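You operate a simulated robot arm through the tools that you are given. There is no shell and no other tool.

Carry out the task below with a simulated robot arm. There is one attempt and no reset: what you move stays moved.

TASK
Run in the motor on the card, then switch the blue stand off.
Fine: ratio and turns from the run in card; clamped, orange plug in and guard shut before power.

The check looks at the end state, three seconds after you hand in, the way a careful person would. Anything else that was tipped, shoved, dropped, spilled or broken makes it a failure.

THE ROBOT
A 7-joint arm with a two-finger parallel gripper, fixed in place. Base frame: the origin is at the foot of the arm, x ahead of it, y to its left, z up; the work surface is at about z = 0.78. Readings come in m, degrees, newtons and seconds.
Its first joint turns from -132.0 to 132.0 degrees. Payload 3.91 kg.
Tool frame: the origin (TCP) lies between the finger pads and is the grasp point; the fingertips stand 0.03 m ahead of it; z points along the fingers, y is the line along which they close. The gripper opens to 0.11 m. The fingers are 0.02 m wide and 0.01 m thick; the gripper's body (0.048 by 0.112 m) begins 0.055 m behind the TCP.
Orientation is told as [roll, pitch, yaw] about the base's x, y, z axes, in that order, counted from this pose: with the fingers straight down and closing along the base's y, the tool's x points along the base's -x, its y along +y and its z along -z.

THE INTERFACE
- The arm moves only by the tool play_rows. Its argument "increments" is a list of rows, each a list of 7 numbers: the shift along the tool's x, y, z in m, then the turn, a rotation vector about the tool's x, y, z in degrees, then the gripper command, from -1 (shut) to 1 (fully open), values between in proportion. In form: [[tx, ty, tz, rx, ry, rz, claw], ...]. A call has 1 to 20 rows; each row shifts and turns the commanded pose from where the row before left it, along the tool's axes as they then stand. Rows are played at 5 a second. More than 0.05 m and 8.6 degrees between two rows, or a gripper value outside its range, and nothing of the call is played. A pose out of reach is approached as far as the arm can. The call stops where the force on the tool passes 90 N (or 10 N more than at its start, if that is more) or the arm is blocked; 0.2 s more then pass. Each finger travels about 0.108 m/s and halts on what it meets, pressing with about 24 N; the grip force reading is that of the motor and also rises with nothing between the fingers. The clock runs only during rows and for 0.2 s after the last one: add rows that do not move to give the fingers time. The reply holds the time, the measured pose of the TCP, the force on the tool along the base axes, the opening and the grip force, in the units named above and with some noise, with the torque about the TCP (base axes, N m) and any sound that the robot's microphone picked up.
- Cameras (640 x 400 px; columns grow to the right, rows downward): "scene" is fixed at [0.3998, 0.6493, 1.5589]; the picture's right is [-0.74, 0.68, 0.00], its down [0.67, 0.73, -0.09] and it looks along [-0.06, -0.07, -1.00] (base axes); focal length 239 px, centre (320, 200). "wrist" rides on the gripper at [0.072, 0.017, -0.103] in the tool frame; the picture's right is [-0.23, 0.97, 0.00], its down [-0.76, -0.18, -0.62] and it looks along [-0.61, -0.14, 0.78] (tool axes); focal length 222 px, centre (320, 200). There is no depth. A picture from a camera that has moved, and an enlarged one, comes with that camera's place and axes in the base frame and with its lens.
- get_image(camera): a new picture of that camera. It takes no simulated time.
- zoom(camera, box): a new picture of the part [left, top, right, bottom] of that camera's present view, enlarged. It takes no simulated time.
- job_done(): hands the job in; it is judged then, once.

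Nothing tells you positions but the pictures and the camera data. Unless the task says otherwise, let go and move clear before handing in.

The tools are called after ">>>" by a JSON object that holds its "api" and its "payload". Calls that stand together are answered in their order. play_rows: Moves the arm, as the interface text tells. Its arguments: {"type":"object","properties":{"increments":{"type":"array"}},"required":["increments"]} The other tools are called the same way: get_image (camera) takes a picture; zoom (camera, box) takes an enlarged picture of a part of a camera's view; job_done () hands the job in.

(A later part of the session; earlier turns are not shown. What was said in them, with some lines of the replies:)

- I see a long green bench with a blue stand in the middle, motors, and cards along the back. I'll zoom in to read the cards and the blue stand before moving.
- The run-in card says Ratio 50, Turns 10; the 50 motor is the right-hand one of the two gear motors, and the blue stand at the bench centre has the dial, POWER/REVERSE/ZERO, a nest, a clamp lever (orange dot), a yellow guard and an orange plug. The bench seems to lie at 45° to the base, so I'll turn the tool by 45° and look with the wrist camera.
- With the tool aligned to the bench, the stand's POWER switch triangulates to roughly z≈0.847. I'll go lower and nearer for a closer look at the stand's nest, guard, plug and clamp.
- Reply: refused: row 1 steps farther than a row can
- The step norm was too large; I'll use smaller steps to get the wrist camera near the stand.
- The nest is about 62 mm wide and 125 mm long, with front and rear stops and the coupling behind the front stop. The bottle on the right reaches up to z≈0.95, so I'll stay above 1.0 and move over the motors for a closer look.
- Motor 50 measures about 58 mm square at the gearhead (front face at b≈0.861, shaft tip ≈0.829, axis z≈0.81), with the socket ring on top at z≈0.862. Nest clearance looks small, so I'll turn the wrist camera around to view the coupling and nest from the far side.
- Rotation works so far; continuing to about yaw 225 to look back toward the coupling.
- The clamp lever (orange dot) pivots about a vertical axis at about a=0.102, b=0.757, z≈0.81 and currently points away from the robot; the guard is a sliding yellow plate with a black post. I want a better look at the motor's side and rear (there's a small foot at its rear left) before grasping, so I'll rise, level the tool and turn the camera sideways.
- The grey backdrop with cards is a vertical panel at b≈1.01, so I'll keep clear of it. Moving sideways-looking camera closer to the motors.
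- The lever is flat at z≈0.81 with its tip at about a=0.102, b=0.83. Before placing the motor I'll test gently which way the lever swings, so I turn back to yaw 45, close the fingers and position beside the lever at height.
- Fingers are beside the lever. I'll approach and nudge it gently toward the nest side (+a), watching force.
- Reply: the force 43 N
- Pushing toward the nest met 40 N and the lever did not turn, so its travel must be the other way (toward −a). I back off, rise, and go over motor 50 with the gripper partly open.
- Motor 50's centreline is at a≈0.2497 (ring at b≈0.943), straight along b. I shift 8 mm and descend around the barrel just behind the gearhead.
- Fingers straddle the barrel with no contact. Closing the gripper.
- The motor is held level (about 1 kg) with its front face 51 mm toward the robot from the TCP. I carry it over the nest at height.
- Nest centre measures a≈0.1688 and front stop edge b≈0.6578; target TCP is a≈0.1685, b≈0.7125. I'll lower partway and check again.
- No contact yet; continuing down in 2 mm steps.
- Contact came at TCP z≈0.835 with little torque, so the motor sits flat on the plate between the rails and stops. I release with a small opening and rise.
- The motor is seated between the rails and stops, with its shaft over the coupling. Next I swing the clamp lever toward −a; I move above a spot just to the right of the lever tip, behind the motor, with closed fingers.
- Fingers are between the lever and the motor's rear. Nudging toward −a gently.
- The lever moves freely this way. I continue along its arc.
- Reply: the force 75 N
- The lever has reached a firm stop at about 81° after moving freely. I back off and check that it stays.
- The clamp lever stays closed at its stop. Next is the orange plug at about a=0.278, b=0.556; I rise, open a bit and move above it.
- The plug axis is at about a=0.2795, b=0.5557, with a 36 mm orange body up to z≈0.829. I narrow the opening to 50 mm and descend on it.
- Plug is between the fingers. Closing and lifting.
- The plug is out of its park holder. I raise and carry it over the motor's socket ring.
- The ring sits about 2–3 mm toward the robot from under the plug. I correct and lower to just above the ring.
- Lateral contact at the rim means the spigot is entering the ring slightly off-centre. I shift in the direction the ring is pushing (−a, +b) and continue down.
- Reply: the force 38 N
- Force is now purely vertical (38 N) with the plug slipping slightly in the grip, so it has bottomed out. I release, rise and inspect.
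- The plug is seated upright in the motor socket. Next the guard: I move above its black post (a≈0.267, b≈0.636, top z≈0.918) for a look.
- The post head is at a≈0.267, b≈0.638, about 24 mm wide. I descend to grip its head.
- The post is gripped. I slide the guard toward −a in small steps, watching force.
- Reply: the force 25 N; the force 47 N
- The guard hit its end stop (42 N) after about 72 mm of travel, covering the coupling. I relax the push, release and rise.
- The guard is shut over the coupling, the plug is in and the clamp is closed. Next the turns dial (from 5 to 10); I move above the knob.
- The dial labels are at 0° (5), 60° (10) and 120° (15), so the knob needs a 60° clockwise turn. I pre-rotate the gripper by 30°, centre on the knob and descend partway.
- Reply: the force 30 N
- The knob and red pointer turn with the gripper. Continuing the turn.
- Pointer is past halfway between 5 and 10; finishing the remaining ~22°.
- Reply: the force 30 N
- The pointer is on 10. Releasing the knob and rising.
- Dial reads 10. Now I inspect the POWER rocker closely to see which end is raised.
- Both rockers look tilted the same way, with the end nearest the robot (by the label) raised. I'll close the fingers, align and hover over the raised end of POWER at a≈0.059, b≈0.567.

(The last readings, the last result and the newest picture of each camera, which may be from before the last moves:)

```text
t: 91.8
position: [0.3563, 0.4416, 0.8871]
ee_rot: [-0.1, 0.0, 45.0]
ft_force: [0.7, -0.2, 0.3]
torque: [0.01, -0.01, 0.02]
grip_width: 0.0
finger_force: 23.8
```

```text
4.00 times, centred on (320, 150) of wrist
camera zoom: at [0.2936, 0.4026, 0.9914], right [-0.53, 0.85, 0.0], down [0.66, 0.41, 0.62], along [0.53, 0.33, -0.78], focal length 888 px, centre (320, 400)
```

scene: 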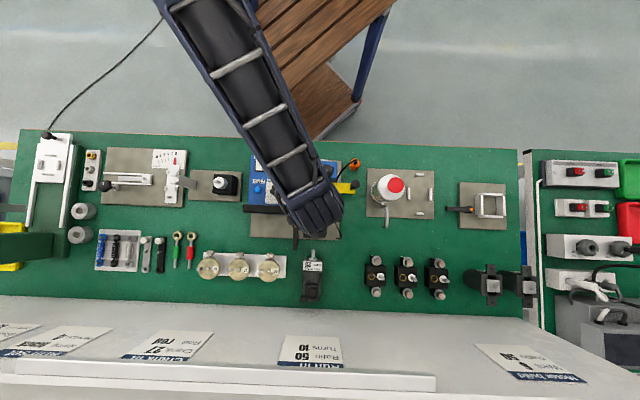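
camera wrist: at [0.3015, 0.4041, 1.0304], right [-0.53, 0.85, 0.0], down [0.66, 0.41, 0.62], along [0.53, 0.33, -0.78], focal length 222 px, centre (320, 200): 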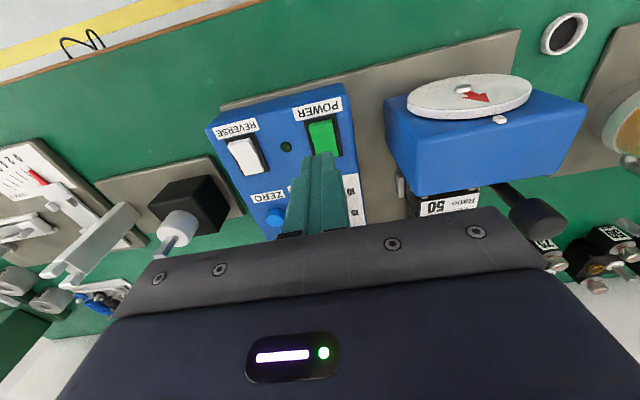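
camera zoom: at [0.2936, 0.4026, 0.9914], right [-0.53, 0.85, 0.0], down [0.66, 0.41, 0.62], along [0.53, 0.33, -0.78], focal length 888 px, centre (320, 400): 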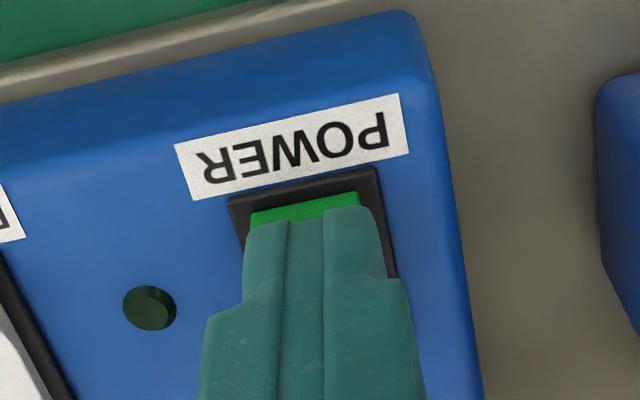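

>>> {"api": "play_rows", "payload": {"increments": [[0, 0, 0.002, 0, 0, 0, -1], [0, 0, 0.002, 0, 0, 0, -1], [0, 0, 0, 0, 0, 0, -1]]}}

>>> {"api": "zoom", "payload": {"camera": "wrist", "box": [240, 100, 400, 200]}}

```text
t: 92.6
position: [0.3563, 0.4408, 0.8834]
ee_rot: [-0.1, 0.0, 45.0]
ft_force: [0.3, -0.4, 0.2]
torque: [0.02, 0.0, 0.0]
grip_width: 0.0
finger_force: 24.2
```

```text
4.00 times, centred on (320, 150) of wrist
camera zoom: at [0.2932, 0.4023, 0.988], right [-0.53, 0.85, 0.0], down [0.66, 0.41, 0.62], along [0.53, 0.33, -0.78], focal length 888 px, centre (320, 400)
```

zoom: 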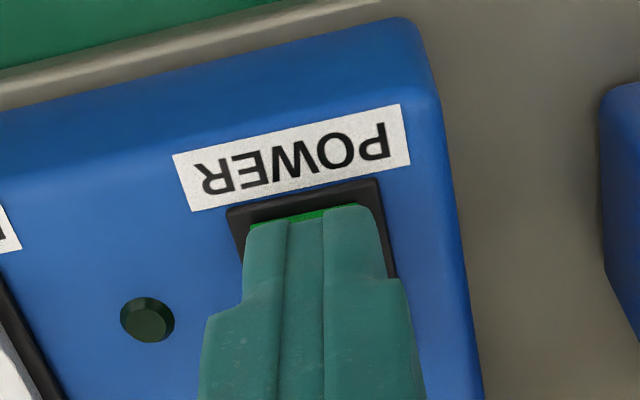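

>>> {"api": "play_rows", "payload": {"increments": [[0, 0, 0.002, 0, 0, 0, -1], [0, 0, 0.002, 0, 0, 0, -1], [0, 0, 0, 0, 0, 0, -1]]}}

>>> {"api": "zoom", "payload": {"camera": "wrist", "box": [240, 100, 400, 200]}}

```text
t: 93.4
position: [0.3556, 0.441, 0.878]
ee_rot: [0.0, 0.0, 45.0]
ft_force: [-0.4, 0.6, -1.3]
torque: [-0.03, -0.03, 0.02]
grip_width: 0.0
finger_force: 24.4
```

```text
4.00 times, centred on (320, 150) of wrist
camera zoom: at [0.2931, 0.4026, 0.9825], right [-0.53, 0.85, 0.0], down [0.66, 0.41, 0.62], along [0.53, 0.33, -0.78], focal length 888 px, centre (320, 400)
```

zoom: 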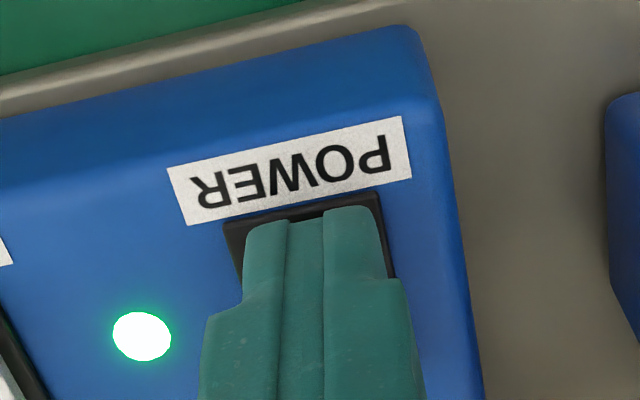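

The indicator lit: power is on. I lift slightly and watch the turns display.

>>> {"api": "play_rows", "payload": {"increments": [[0, 0, -0.02, 0, 0, 0, -1], [0, 0, -0.02, 0, 0, 0, -1]]}}

>>> {"api": "get_image", "payload": {"camera": "wrist"}}

>>> {"api": "zoom", "payload": {"camera": "scene", "box": [240, 140, 376, 250]}}

```text
t: 94.0
position: [0.3574, 0.4428, 0.918]
ee_rot: [-0.1, 0.0, 45.0]
ft_force: [-1.0, 0.1, -0.1]
torque: [0.0, 0.04, -0.02]
grip_width: 0.0
finger_force: 24.0
```

```text
taken
camera wrist: at [0.2948, 0.403, 1.0211], right [-0.53, 0.85, 0.0], down [0.66, 0.41, 0.62], along [0.53, 0.33, -0.78], focal length 222 px, centre (320, 200)
```

wrist: 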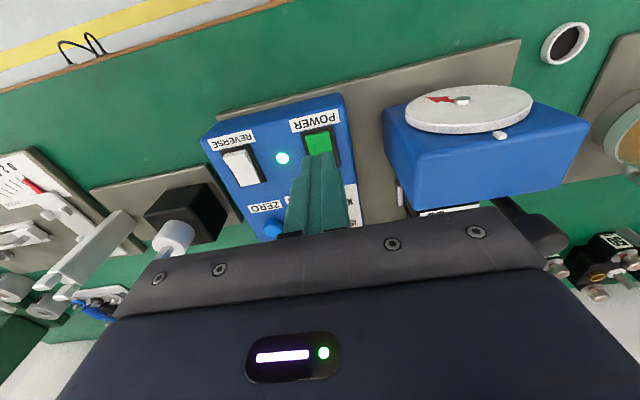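

```text
3.64 times, centred on (308, 195) of scene
camera zoom: at [0.3998, 0.6493, 1.5589], right [-0.74, 0.68, 0.0], down [0.67, 0.73, -0.09], along [-0.06, -0.07, -1.0], focal length 869 px, centre (364, 218)
```

zoom: 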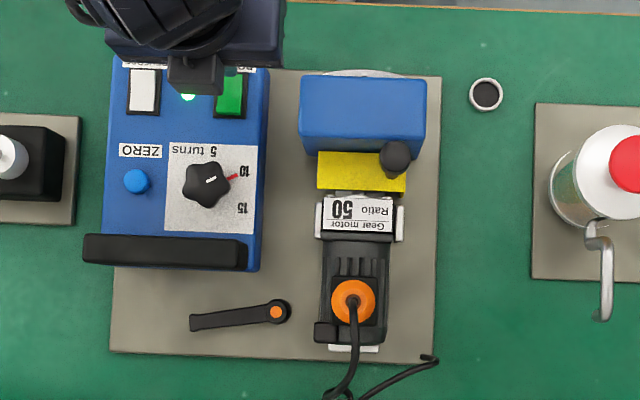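

The disc is turning. I move so the camera can see the turns display.

>>> {"api": "play_rows", "payload": {"increments": [[-0.011, 0.035, -0.03, 0, 0, 0, -1], [-0.011, 0.035, -0.03, 0, 0, 0, -1], [-0.011, 0.03, 0, 0, 0, 0, -1]]}}

>>> {"api": "get_image", "payload": {"camera": "wrist"}}

>>> {"api": "zoom", "payload": {"camera": "wrist", "box": [140, 100, 300, 260]}}

```text
t: 94.8
position: [0.3065, 0.5366, 0.9797]
ee_rot: [0.0, 0.1, 45.0]
ft_force: [-0.1, -0.8, 0.6]
torque: [0.02, 0.0, 0.0]
grip_width: 0.0003
finger_force: 24.4
```

```text
taken
camera wrist: at [0.2443, 0.4977, 1.0833], right [-0.53, 0.85, 0.0], down [0.66, 0.41, 0.62], along [0.53, 0.33, -0.78], focal length 222 px, centre (320, 200)
```

wrist: 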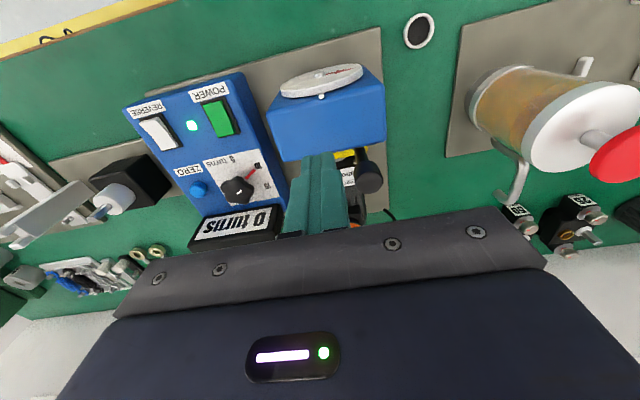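

```text
2.50 times, centred on (220, 180) of wrist
camera zoom: at [0.2443, 0.4977, 1.0833], right [-0.53, 0.85, 0.0], down [0.66, 0.41, 0.62], along [0.53, 0.33, -0.78], focal length 555 px, centre (570, 250)
```

zoom: 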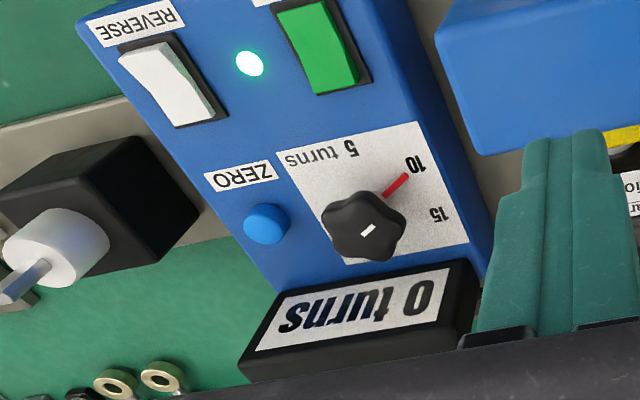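

>>> {"api": "play_rows", "payload": {"increments": [[0, 0, 0, 0, 0, 0, -1], [0, 0, 0, 0, 0, 0, -1], [0, 0, 0, 0, 0, 0, -1], [0, 0, 0, 0, 0, 0, -1]]}}

>>> {"api": "zoom", "payload": {"camera": "wrist", "box": [140, 100, 300, 260]}}

>>> {"api": "zoom", "payload": {"camera": "wrist", "box": [260, 50, 400, 120]}}

```text
t: 95.8
position: [0.3072, 0.537, 0.9785]
ee_rot: [0.0, 0.1, 45.0]
ft_force: [0.0, -0.1, -0.4]
torque: [0.01, 0.04, 0.03]
grip_width: 0.0
finger_force: 23.9
```

```text
2.50 times, centred on (220, 180) of wrist
camera zoom: at [0.2444, 0.4976, 1.0829], right [-0.53, 0.85, 0.0], down [0.66, 0.41, 0.62], along [0.53, 0.33, -0.78], focal length 555 px, centre (570, 250)
```

zoom: 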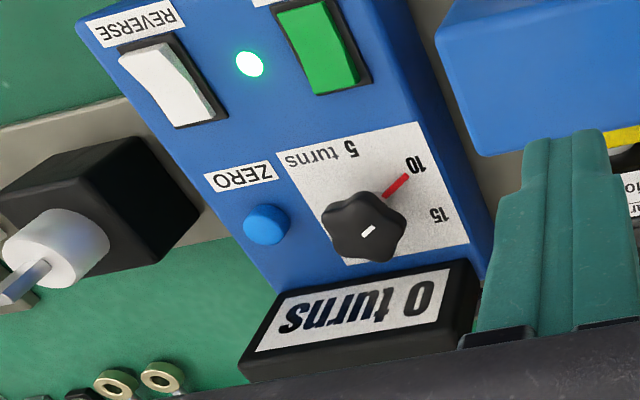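

```text
4.57 times, centred on (330, 85) of wrist
camera zoom: at [0.2444, 0.4976, 1.0829], right [-0.53, 0.85, 0.0], down [0.66, 0.41, 0.62], along [0.53, 0.33, -0.78], focal length 1015 px, centre (274, 726)
```

zoom: 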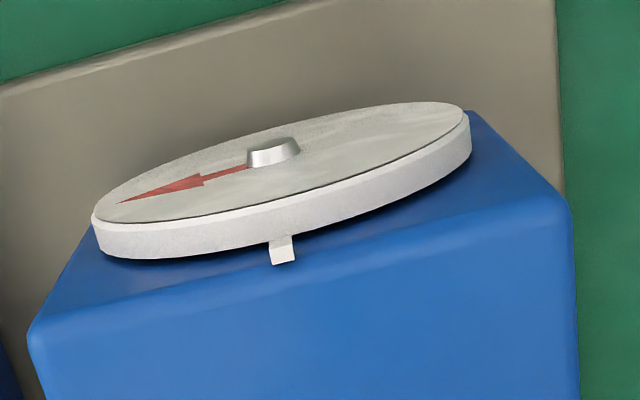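

>>> {"api": "play_rows", "payload": {"increments": [[0, 0, 0, 0, 0, 0, -1]]}}

>>> {"api": "zoom", "payload": {"camera": "wrist", "box": [120, 40, 400, 260]}}

```text
t: 96.2
position: [0.3062, 0.536, 0.9783]
ee_rot: [0.0, 0.1, 44.9]
ft_force: [-0.4, -0.2, -0.2]
torque: [-0.03, -0.02, 0.01]
grip_width: 0.0001
finger_force: 23.5
```

```text
1.82 times, centred on (260, 150) of wrist
camera zoom: at [0.2444, 0.4976, 1.0829], right [-0.53, 0.85, 0.0], down [0.66, 0.41, 0.62], along [0.53, 0.33, -0.78], focal length 404 px, centre (429, 291)
```

zoom: 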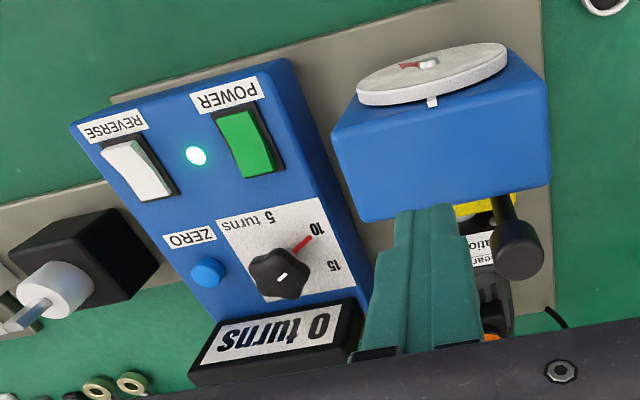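

>>> {"api": "play_rows", "payload": {"increments": [[0, 0, 0, 0, 0, 0, -1]]}}

>>> {"api": "zoom", "payload": {"camera": "wrist", "box": [120, 40, 400, 260]}}

```text
t: 96.6
position: [0.307, 0.5375, 0.9785]
ee_rot: [0.1, 0.0, 45.0]
ft_force: [0.0, -0.3, -0.9]
torque: [0.01, 0.02, 0.02]
grip_width: 0.0
finger_force: 24.1
```

```text
1.82 times, centred on (260, 150) of wrist
camera zoom: at [0.2444, 0.4976, 1.0829], right [-0.53, 0.85, 0.0], down [0.66, 0.41, 0.62], along [0.53, 0.33, -0.78], focal length 404 px, centre (429, 291)
```

zoom: 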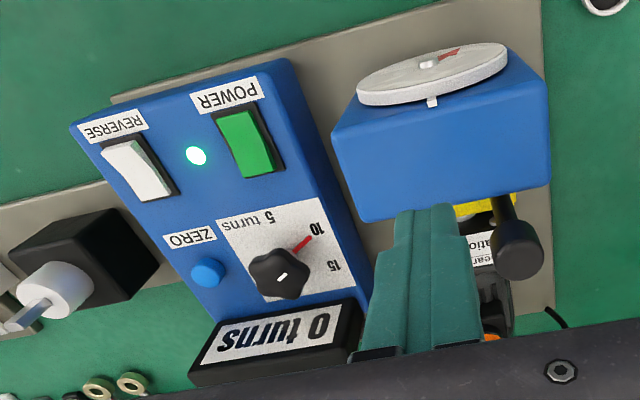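

>>> {"api": "play_rows", "payload": {"increments": [[0, 0, 0, 0, 0, 0, -1], [0, 0, 0, 0, 0, 0, -1], [0, 0, 0, 0, 0, 0, -1]]}}

>>> {"api": "zoom", "payload": {"camera": "wrist", "box": [120, 40, 400, 260]}}

```text
t: 97.4
position: [0.3078, 0.5375, 0.9789]
ee_rot: [0.0, 0.0, 44.9]
ft_force: [0.0, 0.5, 0.1]
torque: [0.01, 0.02, 0.02]
grip_width: 0.0001
finger_force: 24.1
```

```text
1.82 times, centred on (260, 150) of wrist
camera zoom: at [0.2444, 0.4976, 1.0829], right [-0.53, 0.85, 0.0], down [0.66, 0.41, 0.62], along [0.53, 0.33, -0.78], focal length 404 px, centre (429, 291)
```

zoom: 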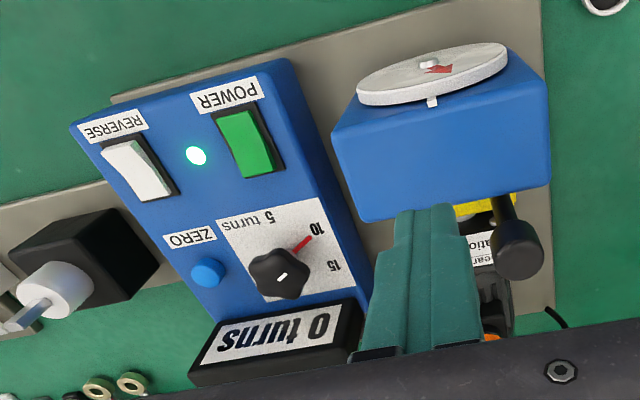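

>>> {"api": "play_rows", "payload": {"increments": [[0, 0, 0, 0, 0, 0, -1]]}}

>>> {"api": "zoom", "payload": {"camera": "wrist", "box": [120, 40, 400, 260]}}

```text
t: 97.8
position: [0.307, 0.5356, 0.9779]
ee_rot: [0.0, 0.0, 44.9]
ft_force: [-0.8, -0.3, 1.1]
torque: [0.01, 0.01, 0.0]
grip_width: 0.0
finger_force: 23.2
```

```text
1.82 times, centred on (260, 150) of wrist
camera zoom: at [0.2444, 0.4976, 1.0829], right [-0.53, 0.85, 0.0], down [0.66, 0.41, 0.62], along [0.53, 0.33, -0.78], focal length 404 px, centre (429, 291)
```

zoom: 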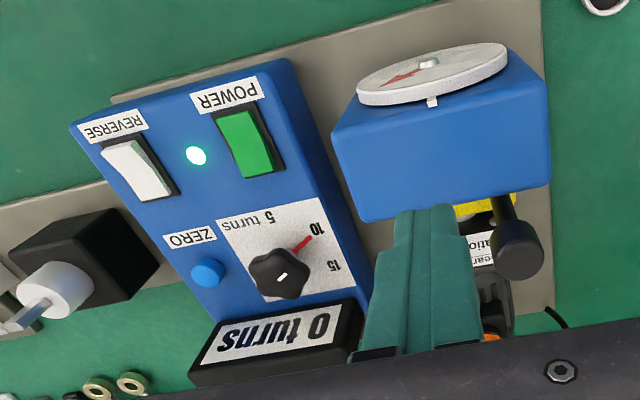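

>>> {"api": "play_rows", "payload": {"increments": [[0, 0, 0, 0, 0, 0, -1], [0, 0, 0, 0, 0, 0, -1], [0, 0, 0, 0, 0, 0, -1], [0, 0, 0, 0, 0, 0, -1], [0, 0, 0, 0, 0, 0, -1], [0, 0, 0, 0, 0, 0, -1], [0, 0, 0, 0, 0, 0, -1], [0, 0, 0, 0, 0, 0, -1]]}}

>>> {"api": "zoom", "payload": {"camera": "wrist", "box": [120, 40, 400, 260]}}

```text
t: 99.6
position: [0.3076, 0.5373, 0.9785]
ee_rot: [0.1, 0.1, 44.9]
ft_force: [0.2, -0.7, 0.6]
torque: [-0.02, 0.01, -0.01]
grip_width: 0.0001
finger_force: 24.2
```

```text
1.82 times, centred on (260, 150) of wrist
camera zoom: at [0.2444, 0.4976, 1.0829], right [-0.53, 0.85, 0.0], down [0.66, 0.41, 0.62], along [0.53, 0.33, -0.78], focal length 404 px, centre (429, 291)
```

zoom: 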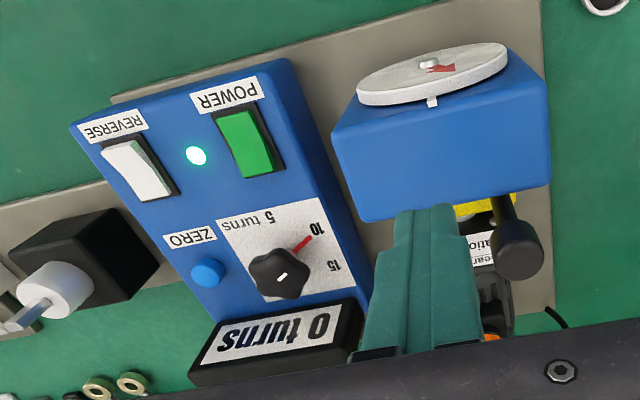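

>>> {"api": "play_rows", "payload": {"increments": [[0, 0, 0, 0, 0, 0, -1], [0, 0, 0, 0, 0, 0, -1], [0, 0, 0, 0, 0, 0, -1], [0, 0, 0, 0, 0, 0, -1], [0, 0, 0, 0, 0, 0, -1], [0, 0, 0, 0, 0, 0, -1], [0, 0, 0, 0, 0, 0, -1], [0, 0, 0, 0, 0, 0, -1]]}}

>>> {"api": "zoom", "payload": {"camera": "wrist", "box": [120, 40, 400, 260]}}

```text
t: 101.4
position: [0.3065, 0.5358, 0.9779]
ee_rot: [0.1, 0.0, 45.0]
ft_force: [-0.5, 0.3, -0.7]
torque: [0.03, 0.0, 0.02]
grip_width: 0.0
finger_force: 24.3
```

```text
1.82 times, centred on (260, 150) of wrist
camera zoom: at [0.2444, 0.4976, 1.0829], right [-0.53, 0.85, 0.0], down [0.66, 0.41, 0.62], along [0.53, 0.33, -0.78], focal length 404 px, centre (429, 291)
```

zoom: 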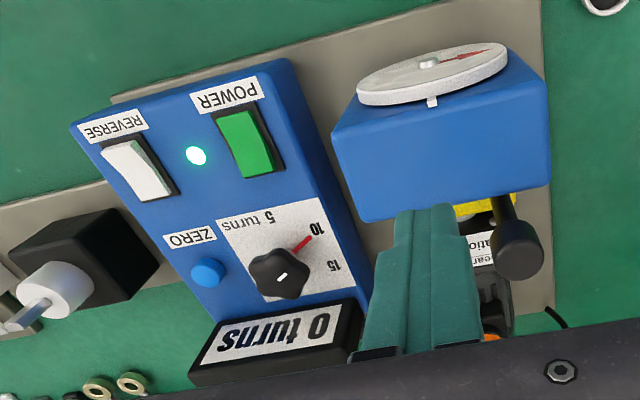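

>>> {"api": "play_rows", "payload": {"increments": [[0, 0, 0, 0, 0, 0, -1], [0, 0, 0, 0, 0, 0, -1], [0, 0, 0, 0, 0, 0, -1], [0, 0, 0, 0, 0, 0, -1], [0, 0, 0, 0, 0, 0, -1], [0, 0, 0, 0, 0, 0, -1], [0, 0, 0, 0, 0, 0, -1], [0, 0, 0, 0, 0, 0, -1], [0, 0, 0, 0, 0, 0, -1], [0, 0, 0, 0, 0, 0, -1], [0, 0, 0, 0, 0, 0, -1], [0, 0, 0, 0, 0, 0, -1], [0, 0, 0, 0, 0, 0, -1], [0, 0, 0, 0, 0, 0, -1]]}}

>>> {"api": "zoom", "payload": {"camera": "wrist", "box": [120, 40, 400, 260]}}

```text
t: 104.4
position: [0.3065, 0.5365, 0.9779]
ee_rot: [0.0, 0.1, 45.0]
ft_force: [-0.2, 0.6, 1.3]
torque: [0.0, 0.03, -0.01]
grip_width: 0.0001
finger_force: 23.5
```

```text
1.82 times, centred on (260, 150) of wrist
camera zoom: at [0.2444, 0.4976, 1.0829], right [-0.53, 0.85, 0.0], down [0.66, 0.41, 0.62], along [0.53, 0.33, -0.78], focal length 404 px, centre (429, 291)
```

zoom: 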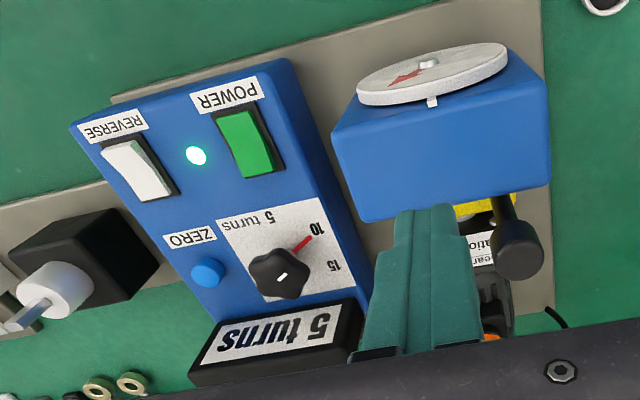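

The counter now reads 5 turns (it steps by fives), at about 2.1 s per turn. I'll get ready by hovering over the far end of the POWER rocker while the run continues.

>>> {"api": "play_rows", "payload": {"increments": [[0.002, -0.035, 0, 0, 0, 0, -1], [0.002, -0.035, 0, 0, 0, 0, -1], [0.003, -0.033, 0, 0, 0, 0, -1], [0, 0, 0.03, 0, 0, 0, -1], [0, 0, 0.025, 0, 0, 0, -1], [0, 0, 0, 0, 0, 0, -1]]}}

>>> {"api": "get_image", "payload": {"camera": "wrist"}}

>>> {"api": "zoom", "payload": {"camera": "wrist", "box": [240, 100, 400, 200]}}

```text
t: 105.8
position: [0.3768, 0.4559, 0.9197]
ee_rot: [0.1, 0.0, 45.0]
ft_force: [0.4, -0.1, 0.3]
torque: [-0.01, 0.04, -0.03]
grip_width: 0.0
finger_force: 24.0
```

```text
taken
camera wrist: at [0.3128, 0.4179, 1.0247], right [-0.53, 0.85, 0.0], down [0.66, 0.41, 0.62], along [0.53, 0.33, -0.78], focal length 222 px, centre (320, 200)
```

wrist: 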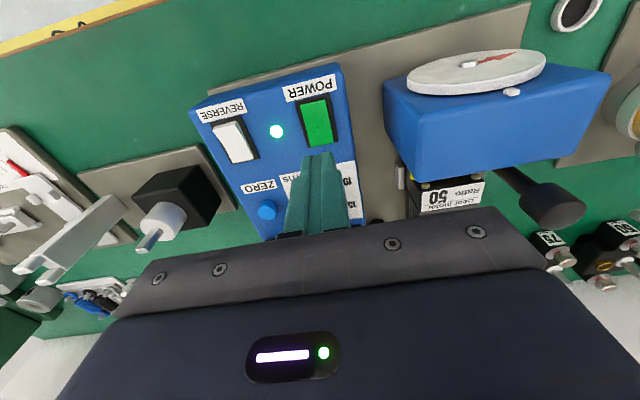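

```text
4.00 times, centred on (320, 150) of wrist
camera zoom: at [0.3128, 0.4179, 1.0247], right [-0.53, 0.85, 0.0], down [0.66, 0.41, 0.62], along [0.53, 0.33, -0.78], focal length 888 px, centre (320, 400)
```

zoom: 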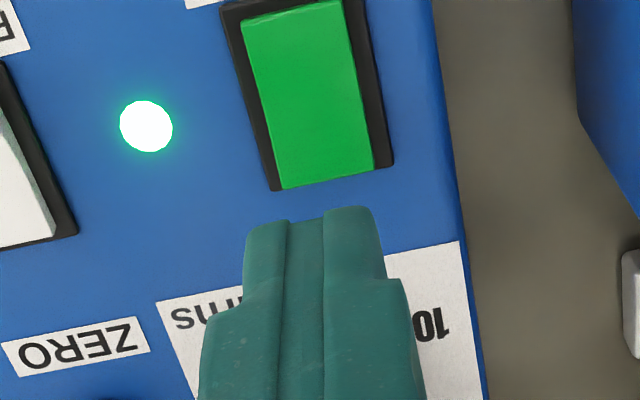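

>>> {"api": "play_rows", "payload": {"increments": [[0, 0, 0.015, 0, 0, 0, -1], [0, 0, 0.008, 0, 0, 0, -1], [0, 0, 0, 0, 0, 0, -1], [0, 0, 0, 0, 0, 0, -1], [0, 0, 0, 0, 0, 0, -1], [0, 0, 0, 0, 0, 0, -1], [0, 0, 0, 0, 0, 0, -1], [0, 0, 0, 0, 0, 0, -1], [0, 0, 0, 0, 0, 0, -1], [0, 0, 0, 0, 0, 0, -1], [0, 0, 0, 0, 0, 0, -1], [0, 0, 0, 0, 0, 0, -1], [0, 0, 0, 0, 0, 0, -1], [0, 0, 0, 0, 0, 0, -1], [0, 0, 0, 0, 0, 0, -1], [0, 0, 0, 0, 0, 0, -1], [0, 0, 0, 0, 0, 0, -1], [0, 0, 0, 0, 0, 0, -1], [0, 0, 0, 0, 0, 0, -1], [0, 0, 0, 0, 0, 0, -1]]}}

>>> {"api": "get_image", "payload": {"camera": "wrist"}}

```text
t: 110.0
position: [0.3756, 0.4571, 0.9005]
ee_rot: [0.1, 0.0, 45.0]
ft_force: [-0.8, 0.0, 0.4]
torque: [0.0, -0.01, 0.01]
grip_width: 0.0001
finger_force: 24.1
```

```text
taken
camera wrist: at [0.3134, 0.4174, 1.004], right [-0.53, 0.85, 0.0], down [0.66, 0.41, 0.62], along [0.53, 0.33, -0.78], focal length 222 px, centre (320, 200)
```

wrist: 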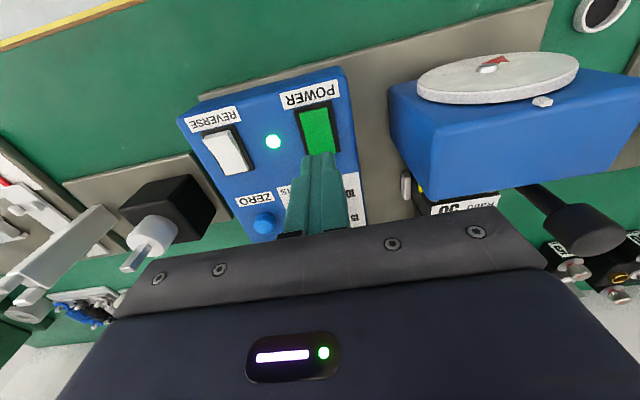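

>>> {"api": "play_rows", "payload": {"increments": [[0, 0, 0, 0, 0, 0, -1], [0, 0, 0, 0, 0, 0, -1], [0, 0, 0, 0, 0, 0, -1], [0, 0, 0, 0, 0, 0, -1], [0, 0, 0, 0, 0, 0, -1], [0, 0, 0, 0, 0, 0, -1], [0, 0, 0, 0, 0, 0, -1], [0, 0, 0, 0, 0, 0, -1], [0, 0, 0, 0, 0, 0, -1], [0, 0, 0, 0, 0, 0, -1], [0, 0, 0, 0, 0, 0, -1], [0, 0, 0, 0, 0, 0, -1], [0, 0, 0, 0, 0, 0, -1], [0, 0, 0, 0, 0, 0, -1], [0, 0, 0, 0, 0, 0, -1], [0, 0, 0, 0, 0, 0, -1], [0, 0, 0, 0, 0, 0, -1], [0, 0, 0, 0, 0, 0, -1], [0, 0, 0, 0, 0, 0, -1]]}}

>>> {"api": "zoom", "payload": {"camera": "wrist", "box": [240, 20, 600, 220]}}

```text
t: 114.0
position: [0.3757, 0.4561, 0.9002]
ee_rot: [0.0, 0.1, 45.0]
ft_force: [-0.5, 0.1, -0.1]
torque: [-0.02, -0.02, 0.01]
grip_width: 0.0002
finger_force: 24.0
```

```text
1.78 times, centred on (420, 120) of wrist
camera zoom: at [0.3134, 0.4174, 1.004], right [-0.53, 0.85, 0.0], down [0.66, 0.41, 0.62], along [0.53, 0.33, -0.78], focal length 395 px, centre (142, 342)
```

zoom: 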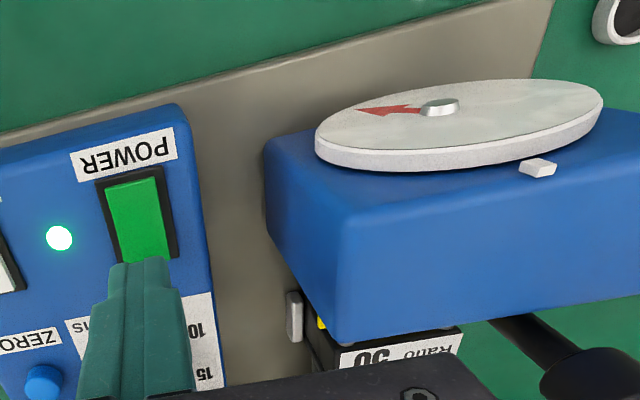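

>>> {"api": "play_rows", "payload": {"increments": [[0, 0, 0, 0, 0, 0, -1], [0, 0, 0, 0, 0, 0, -1], [0, 0, 0, 0, 0, 0, -1], [0, 0, 0, 0, 0, 0, -1], [0, 0, 0, 0, 0, 0, -1]]}}

>>> {"api": "zoom", "payload": {"camera": "wrist", "box": [240, 20, 600, 220]}}

```text
t: 115.2
position: [0.3759, 0.4561, 0.9001]
ee_rot: [-0.1, 0.0, 45.0]
ft_force: [0.4, 0.2, -0.5]
torque: [-0.01, 0.0, 0.02]
grip_width: 0.0002
finger_force: 24.3
```

```text
1.78 times, centred on (420, 120) of wrist
camera zoom: at [0.3134, 0.4174, 1.004], right [-0.53, 0.85, 0.0], down [0.66, 0.41, 0.62], along [0.53, 0.33, -0.78], focal length 395 px, centre (142, 342)
```

zoom: 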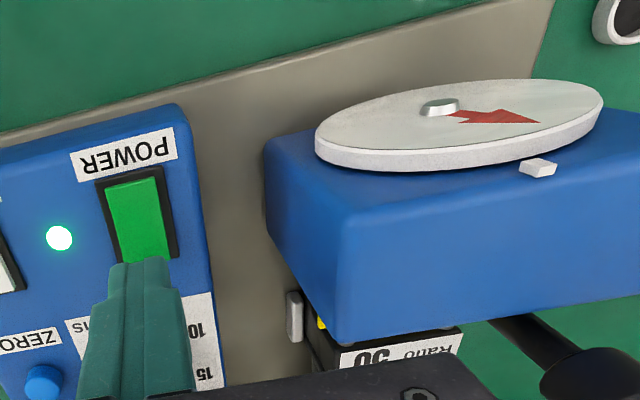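

>>> {"api": "play_rows", "payload": {"increments": [[0, 0, 0, 0, 0, 0, -1]]}}

>>> {"api": "zoom", "payload": {"camera": "wrist", "box": [240, 20, 600, 220]}}

```text
t: 115.6
position: [0.3757, 0.4563, 0.8993]
ee_rot: [0.0, 0.0, 45.0]
ft_force: [0.4, -0.3, 0.0]
torque: [-0.02, -0.03, 0.01]
grip_width: 0.0
finger_force: 23.8
```

```text
1.78 times, centred on (420, 120) of wrist
camera zoom: at [0.3134, 0.4174, 1.004], right [-0.53, 0.85, 0.0], down [0.66, 0.41, 0.62], along [0.53, 0.33, -0.78], focal length 395 px, centre (142, 342)
```

zoom: 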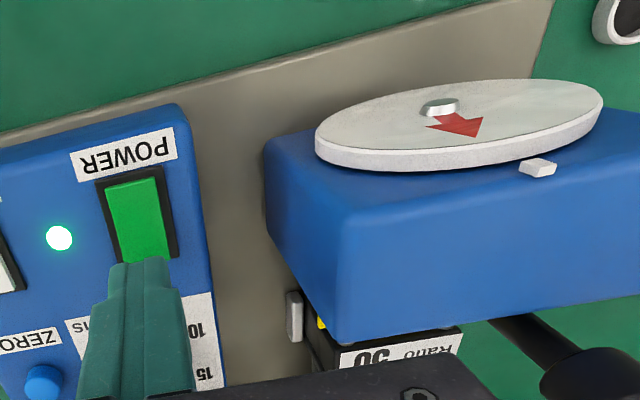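

>>> {"api": "play_rows", "payload": {"increments": [[0, 0, 0, 0, 0, 0, -1]]}}

>>> {"api": "zoom", "payload": {"camera": "wrist", "box": [240, 20, 600, 220]}}

```text
t: 116.0
position: [0.376, 0.4554, 0.9003]
ee_rot: [-0.1, 0.1, 45.0]
ft_force: [0.3, -0.3, -0.7]
torque: [0.01, 0.01, 0.02]
grip_width: 0.0
finger_force: 23.7
```

```text
1.78 times, centred on (420, 120) of wrist
camera zoom: at [0.3134, 0.4174, 1.004], right [-0.53, 0.85, 0.0], down [0.66, 0.41, 0.62], along [0.53, 0.33, -0.78], focal length 395 px, centre (142, 342)
```

zoom: 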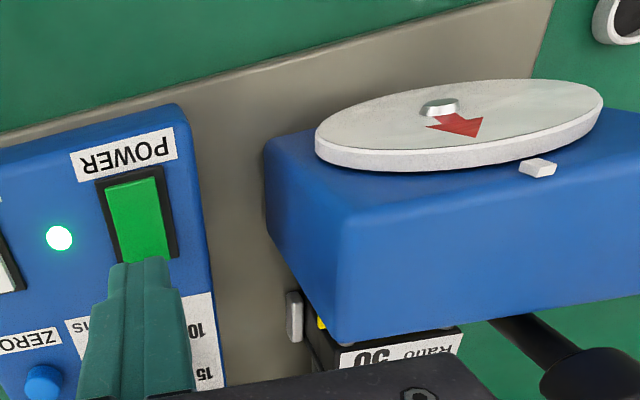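

The disc has stopped by itself at 10 turns. Now I press the raised far end of POWER to switch off.

>>> {"api": "play_rows", "payload": {"increments": [[0, 0, 0.008, 0, 0, 0, -1], [0, 0, 0.006, 0, 0, 0, -1], [0, 0, 0.004, 0, 0, 0, -1], [0, 0, 0.002, 0, 0, 0, -1], [0, 0, 0, 0, 0, 0, -1]]}}

>>> {"api": "zoom", "payload": {"camera": "wrist", "box": [200, 60, 440, 210]}}

```text
t: 117.2
position: [0.3776, 0.4582, 0.8807]
ee_rot: [0.1, -0.1, 45.1]
ft_force: [1.7, 0.3, 1.3]
torque: [0.03, -0.04, 0.02]
grip_width: 0.0
finger_force: 24.4
```

```text
2.67 times, centred on (320, 135) of wrist
camera zoom: at [0.3145, 0.4185, 0.9846], right [-0.53, 0.85, 0.0], down [0.66, 0.41, 0.62], along [0.53, 0.33, -0.78], focal length 592 px, centre (320, 373)
```

zoom: 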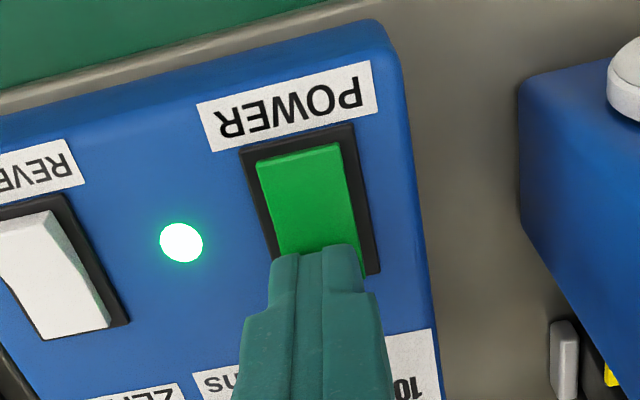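

>>> {"api": "play_rows", "payload": {"increments": [[0, 0, 0.002, 0, 0, 0, -1], [0, 0, 0.002, 0, 0, 0, -1], [0, 0, 0, 0, 0, 0, -1]]}}

>>> {"api": "zoom", "payload": {"camera": "wrist", "box": [200, 60, 440, 210]}}

```text
t: 118.0
position: [0.3789, 0.4569, 0.8791]
ee_rot: [-0.1, -0.1, 44.9]
ft_force: [4.0, -5.6, 45.6]
torque: [-0.48, 0.19, 0.18]
grip_width: 0.0
finger_force: 23.4
```

```text
2.67 times, centred on (320, 135) of wrist
camera zoom: at [0.3145, 0.418, 0.9823], right [-0.53, 0.85, 0.0], down [0.66, 0.41, 0.63], along [0.53, 0.33, -0.78], focal length 592 px, centre (320, 373)
```

zoom: 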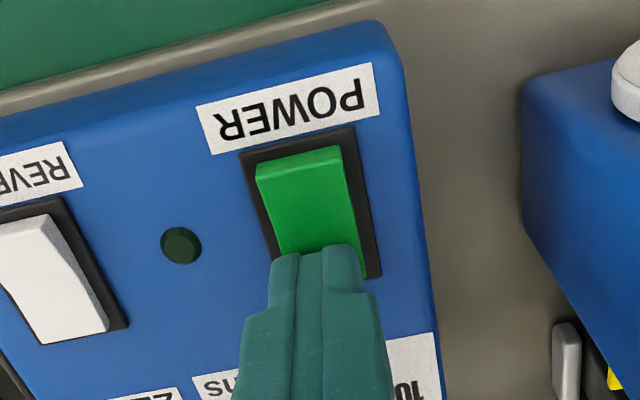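

The indicator is off. I lift away and check the whole stand, including the display.

>>> {"api": "play_rows", "payload": {"increments": [[0, 0, -0.01, 0, 0, 0, -1], [0, 0, -0.03, 0, 0, 0, -1], [-0.002, 0.035, -0.03, 0, 0, 0, -1], [-0.002, 0.035, -0.03, 0, 0, 0, -1], [-0.003, 0.033, 0, 0, 0, 0, -1], [0, 0, 0, 0, 0, 0, -1]]}}

>>> {"api": "zoom", "payload": {"camera": "wrist", "box": [120, 40, 400, 260]}}

>>> {"api": "get_image", "payload": {"camera": "scene"}}

```text
t: 119.4
position: [0.3109, 0.5373, 0.9764]
ee_rot: [0.0, 0.0, 45.0]
ft_force: [-0.3, -0.6, -0.4]
torque: [0.0, -0.02, -0.01]
grip_width: 0.0
finger_force: 24.2
```

```text
1.82 times, centred on (260, 150) of wrist
camera zoom: at [0.2473, 0.4987, 1.0804], right [-0.53, 0.85, 0.0], down [0.66, 0.41, 0.62], along [0.53, 0.33, -0.78], focal length 404 px, centre (429, 291)
```

zoom: 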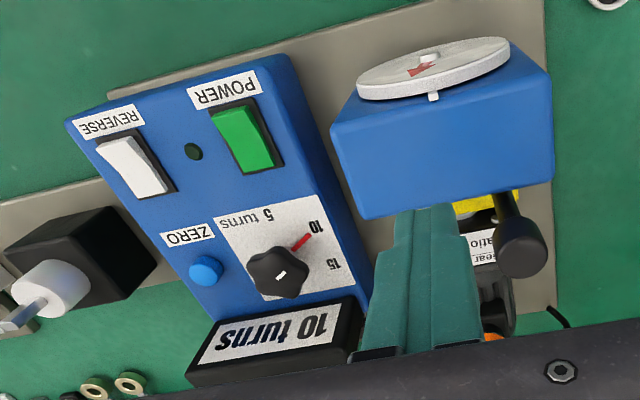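

```text
taken
```

scene: 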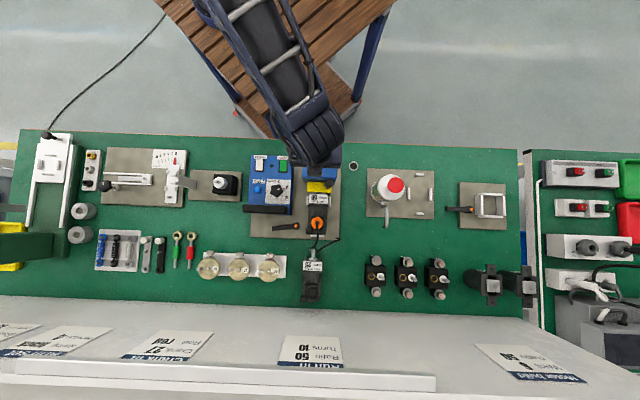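

Display reads 10 turns and power is off. I retreat clear of the bench and do a final check.

>>> {"api": "play_rows", "payload": {"increments": [[0, 0, -0.045, 0, 0, 0, -1], [0, 0, -0.045, 0, 0, 0, -1], [0.02, -0.03, -0.03, 0, 0, 0, -1], [0.03, -0.03, -0.02, 0, 0, 0, 0], [0, 0, 0, 0, 0, 0, 0]]}}

>>> {"api": "zoom", "payload": {"camera": "scene", "box": [230, 140, 390, 260]}}

>>> {"api": "zoom", "payload": {"camera": "scene", "box": [180, 220, 460, 320]}}

>>> {"api": "get_image", "payload": {"camera": "wrist"}}

```text
t: 120.6
position: [0.3179, 0.4577, 1.1161]
ee_rot: [0.0, -0.1, 45.0]
ft_force: [0.5, 0.3, 0.8]
torque: [-0.02, -0.02, 0.0]
grip_width: 0.055
finger_force: 0.0
```

```text
3.33 times, centred on (310, 200) of scene
camera zoom: at [0.3998, 0.6493, 1.5589], right [-0.74, 0.68, 0.0], down [0.67, 0.73, -0.09], along [-0.06, -0.07, -1.0], focal length 796 px, centre (353, 200)
```

zoom: 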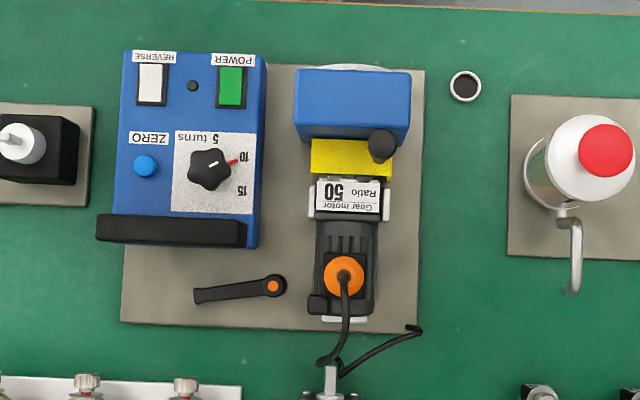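

```text
2.29 times, centred on (320, 270) of scene
camera zoom: at [0.3998, 0.6493, 1.5589], right [-0.74, 0.68, 0.0], down [0.67, 0.73, -0.09], along [-0.06, -0.07, -1.0], focal length 546 px, centre (320, 40)
```

zoom: 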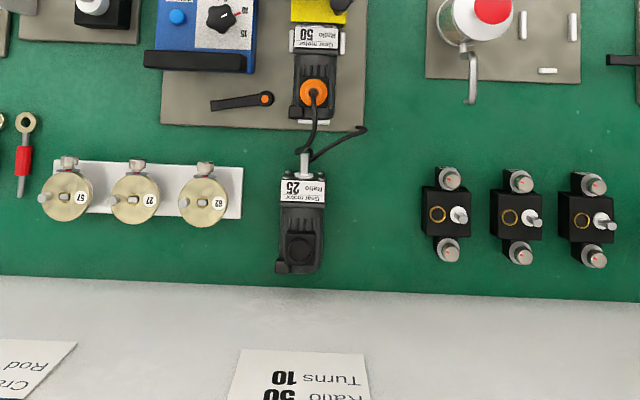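

```text
taken
camera wrist: at [0.2549, 0.4197, 1.2197], right [-0.53, 0.85, 0.0], down [0.66, 0.41, 0.62], along [0.53, 0.33, -0.78], focal length 222 px, centre (320, 200)
```

wrist: 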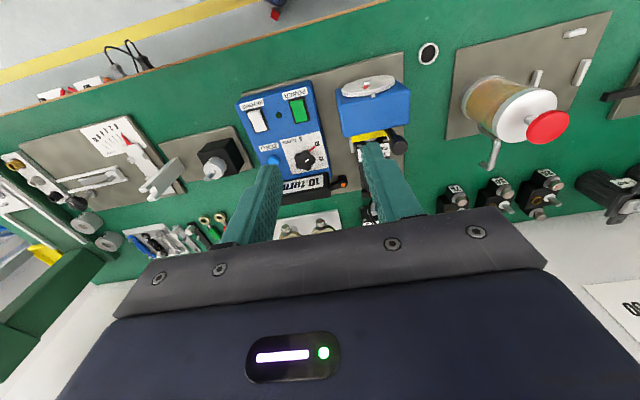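

Everything is in order:
- The Ratio 50 motor is seated in the stand and clamped.
- The orange plug is in and the guard is shut.
- The dial is on 10 and the display reads 10 turns.
- Power is off, with the indicator dark.

The arm is clear and nothing else looks disturbed, so I'm handing in the job.

>>> {"api": "job_done", "payload": {}}

```text
The job is handed in.
```

The Ratio 50 motor from the run-in card has had its 10 turns, and the blue stand is switched off. I've handed the job in.

- **Before power:** the motor was seated in the stand, the clamp lever was swung to its stop, the orange plug was in the motor's socket, and the guard was slid shut.
- **The run:** I set the dial to 10 and switched the power on. The disc stopped by itself, and the display reads 10 turns.
- **Now:** the power light is out, the arm is clear of the bench, and nothing else on the bench looks moved.

The clamp lever stopped at about 80 degrees rather than a full quarter turn. It swings only that way: pushed towards the motor, it would not move. I took the stop as fully closed.
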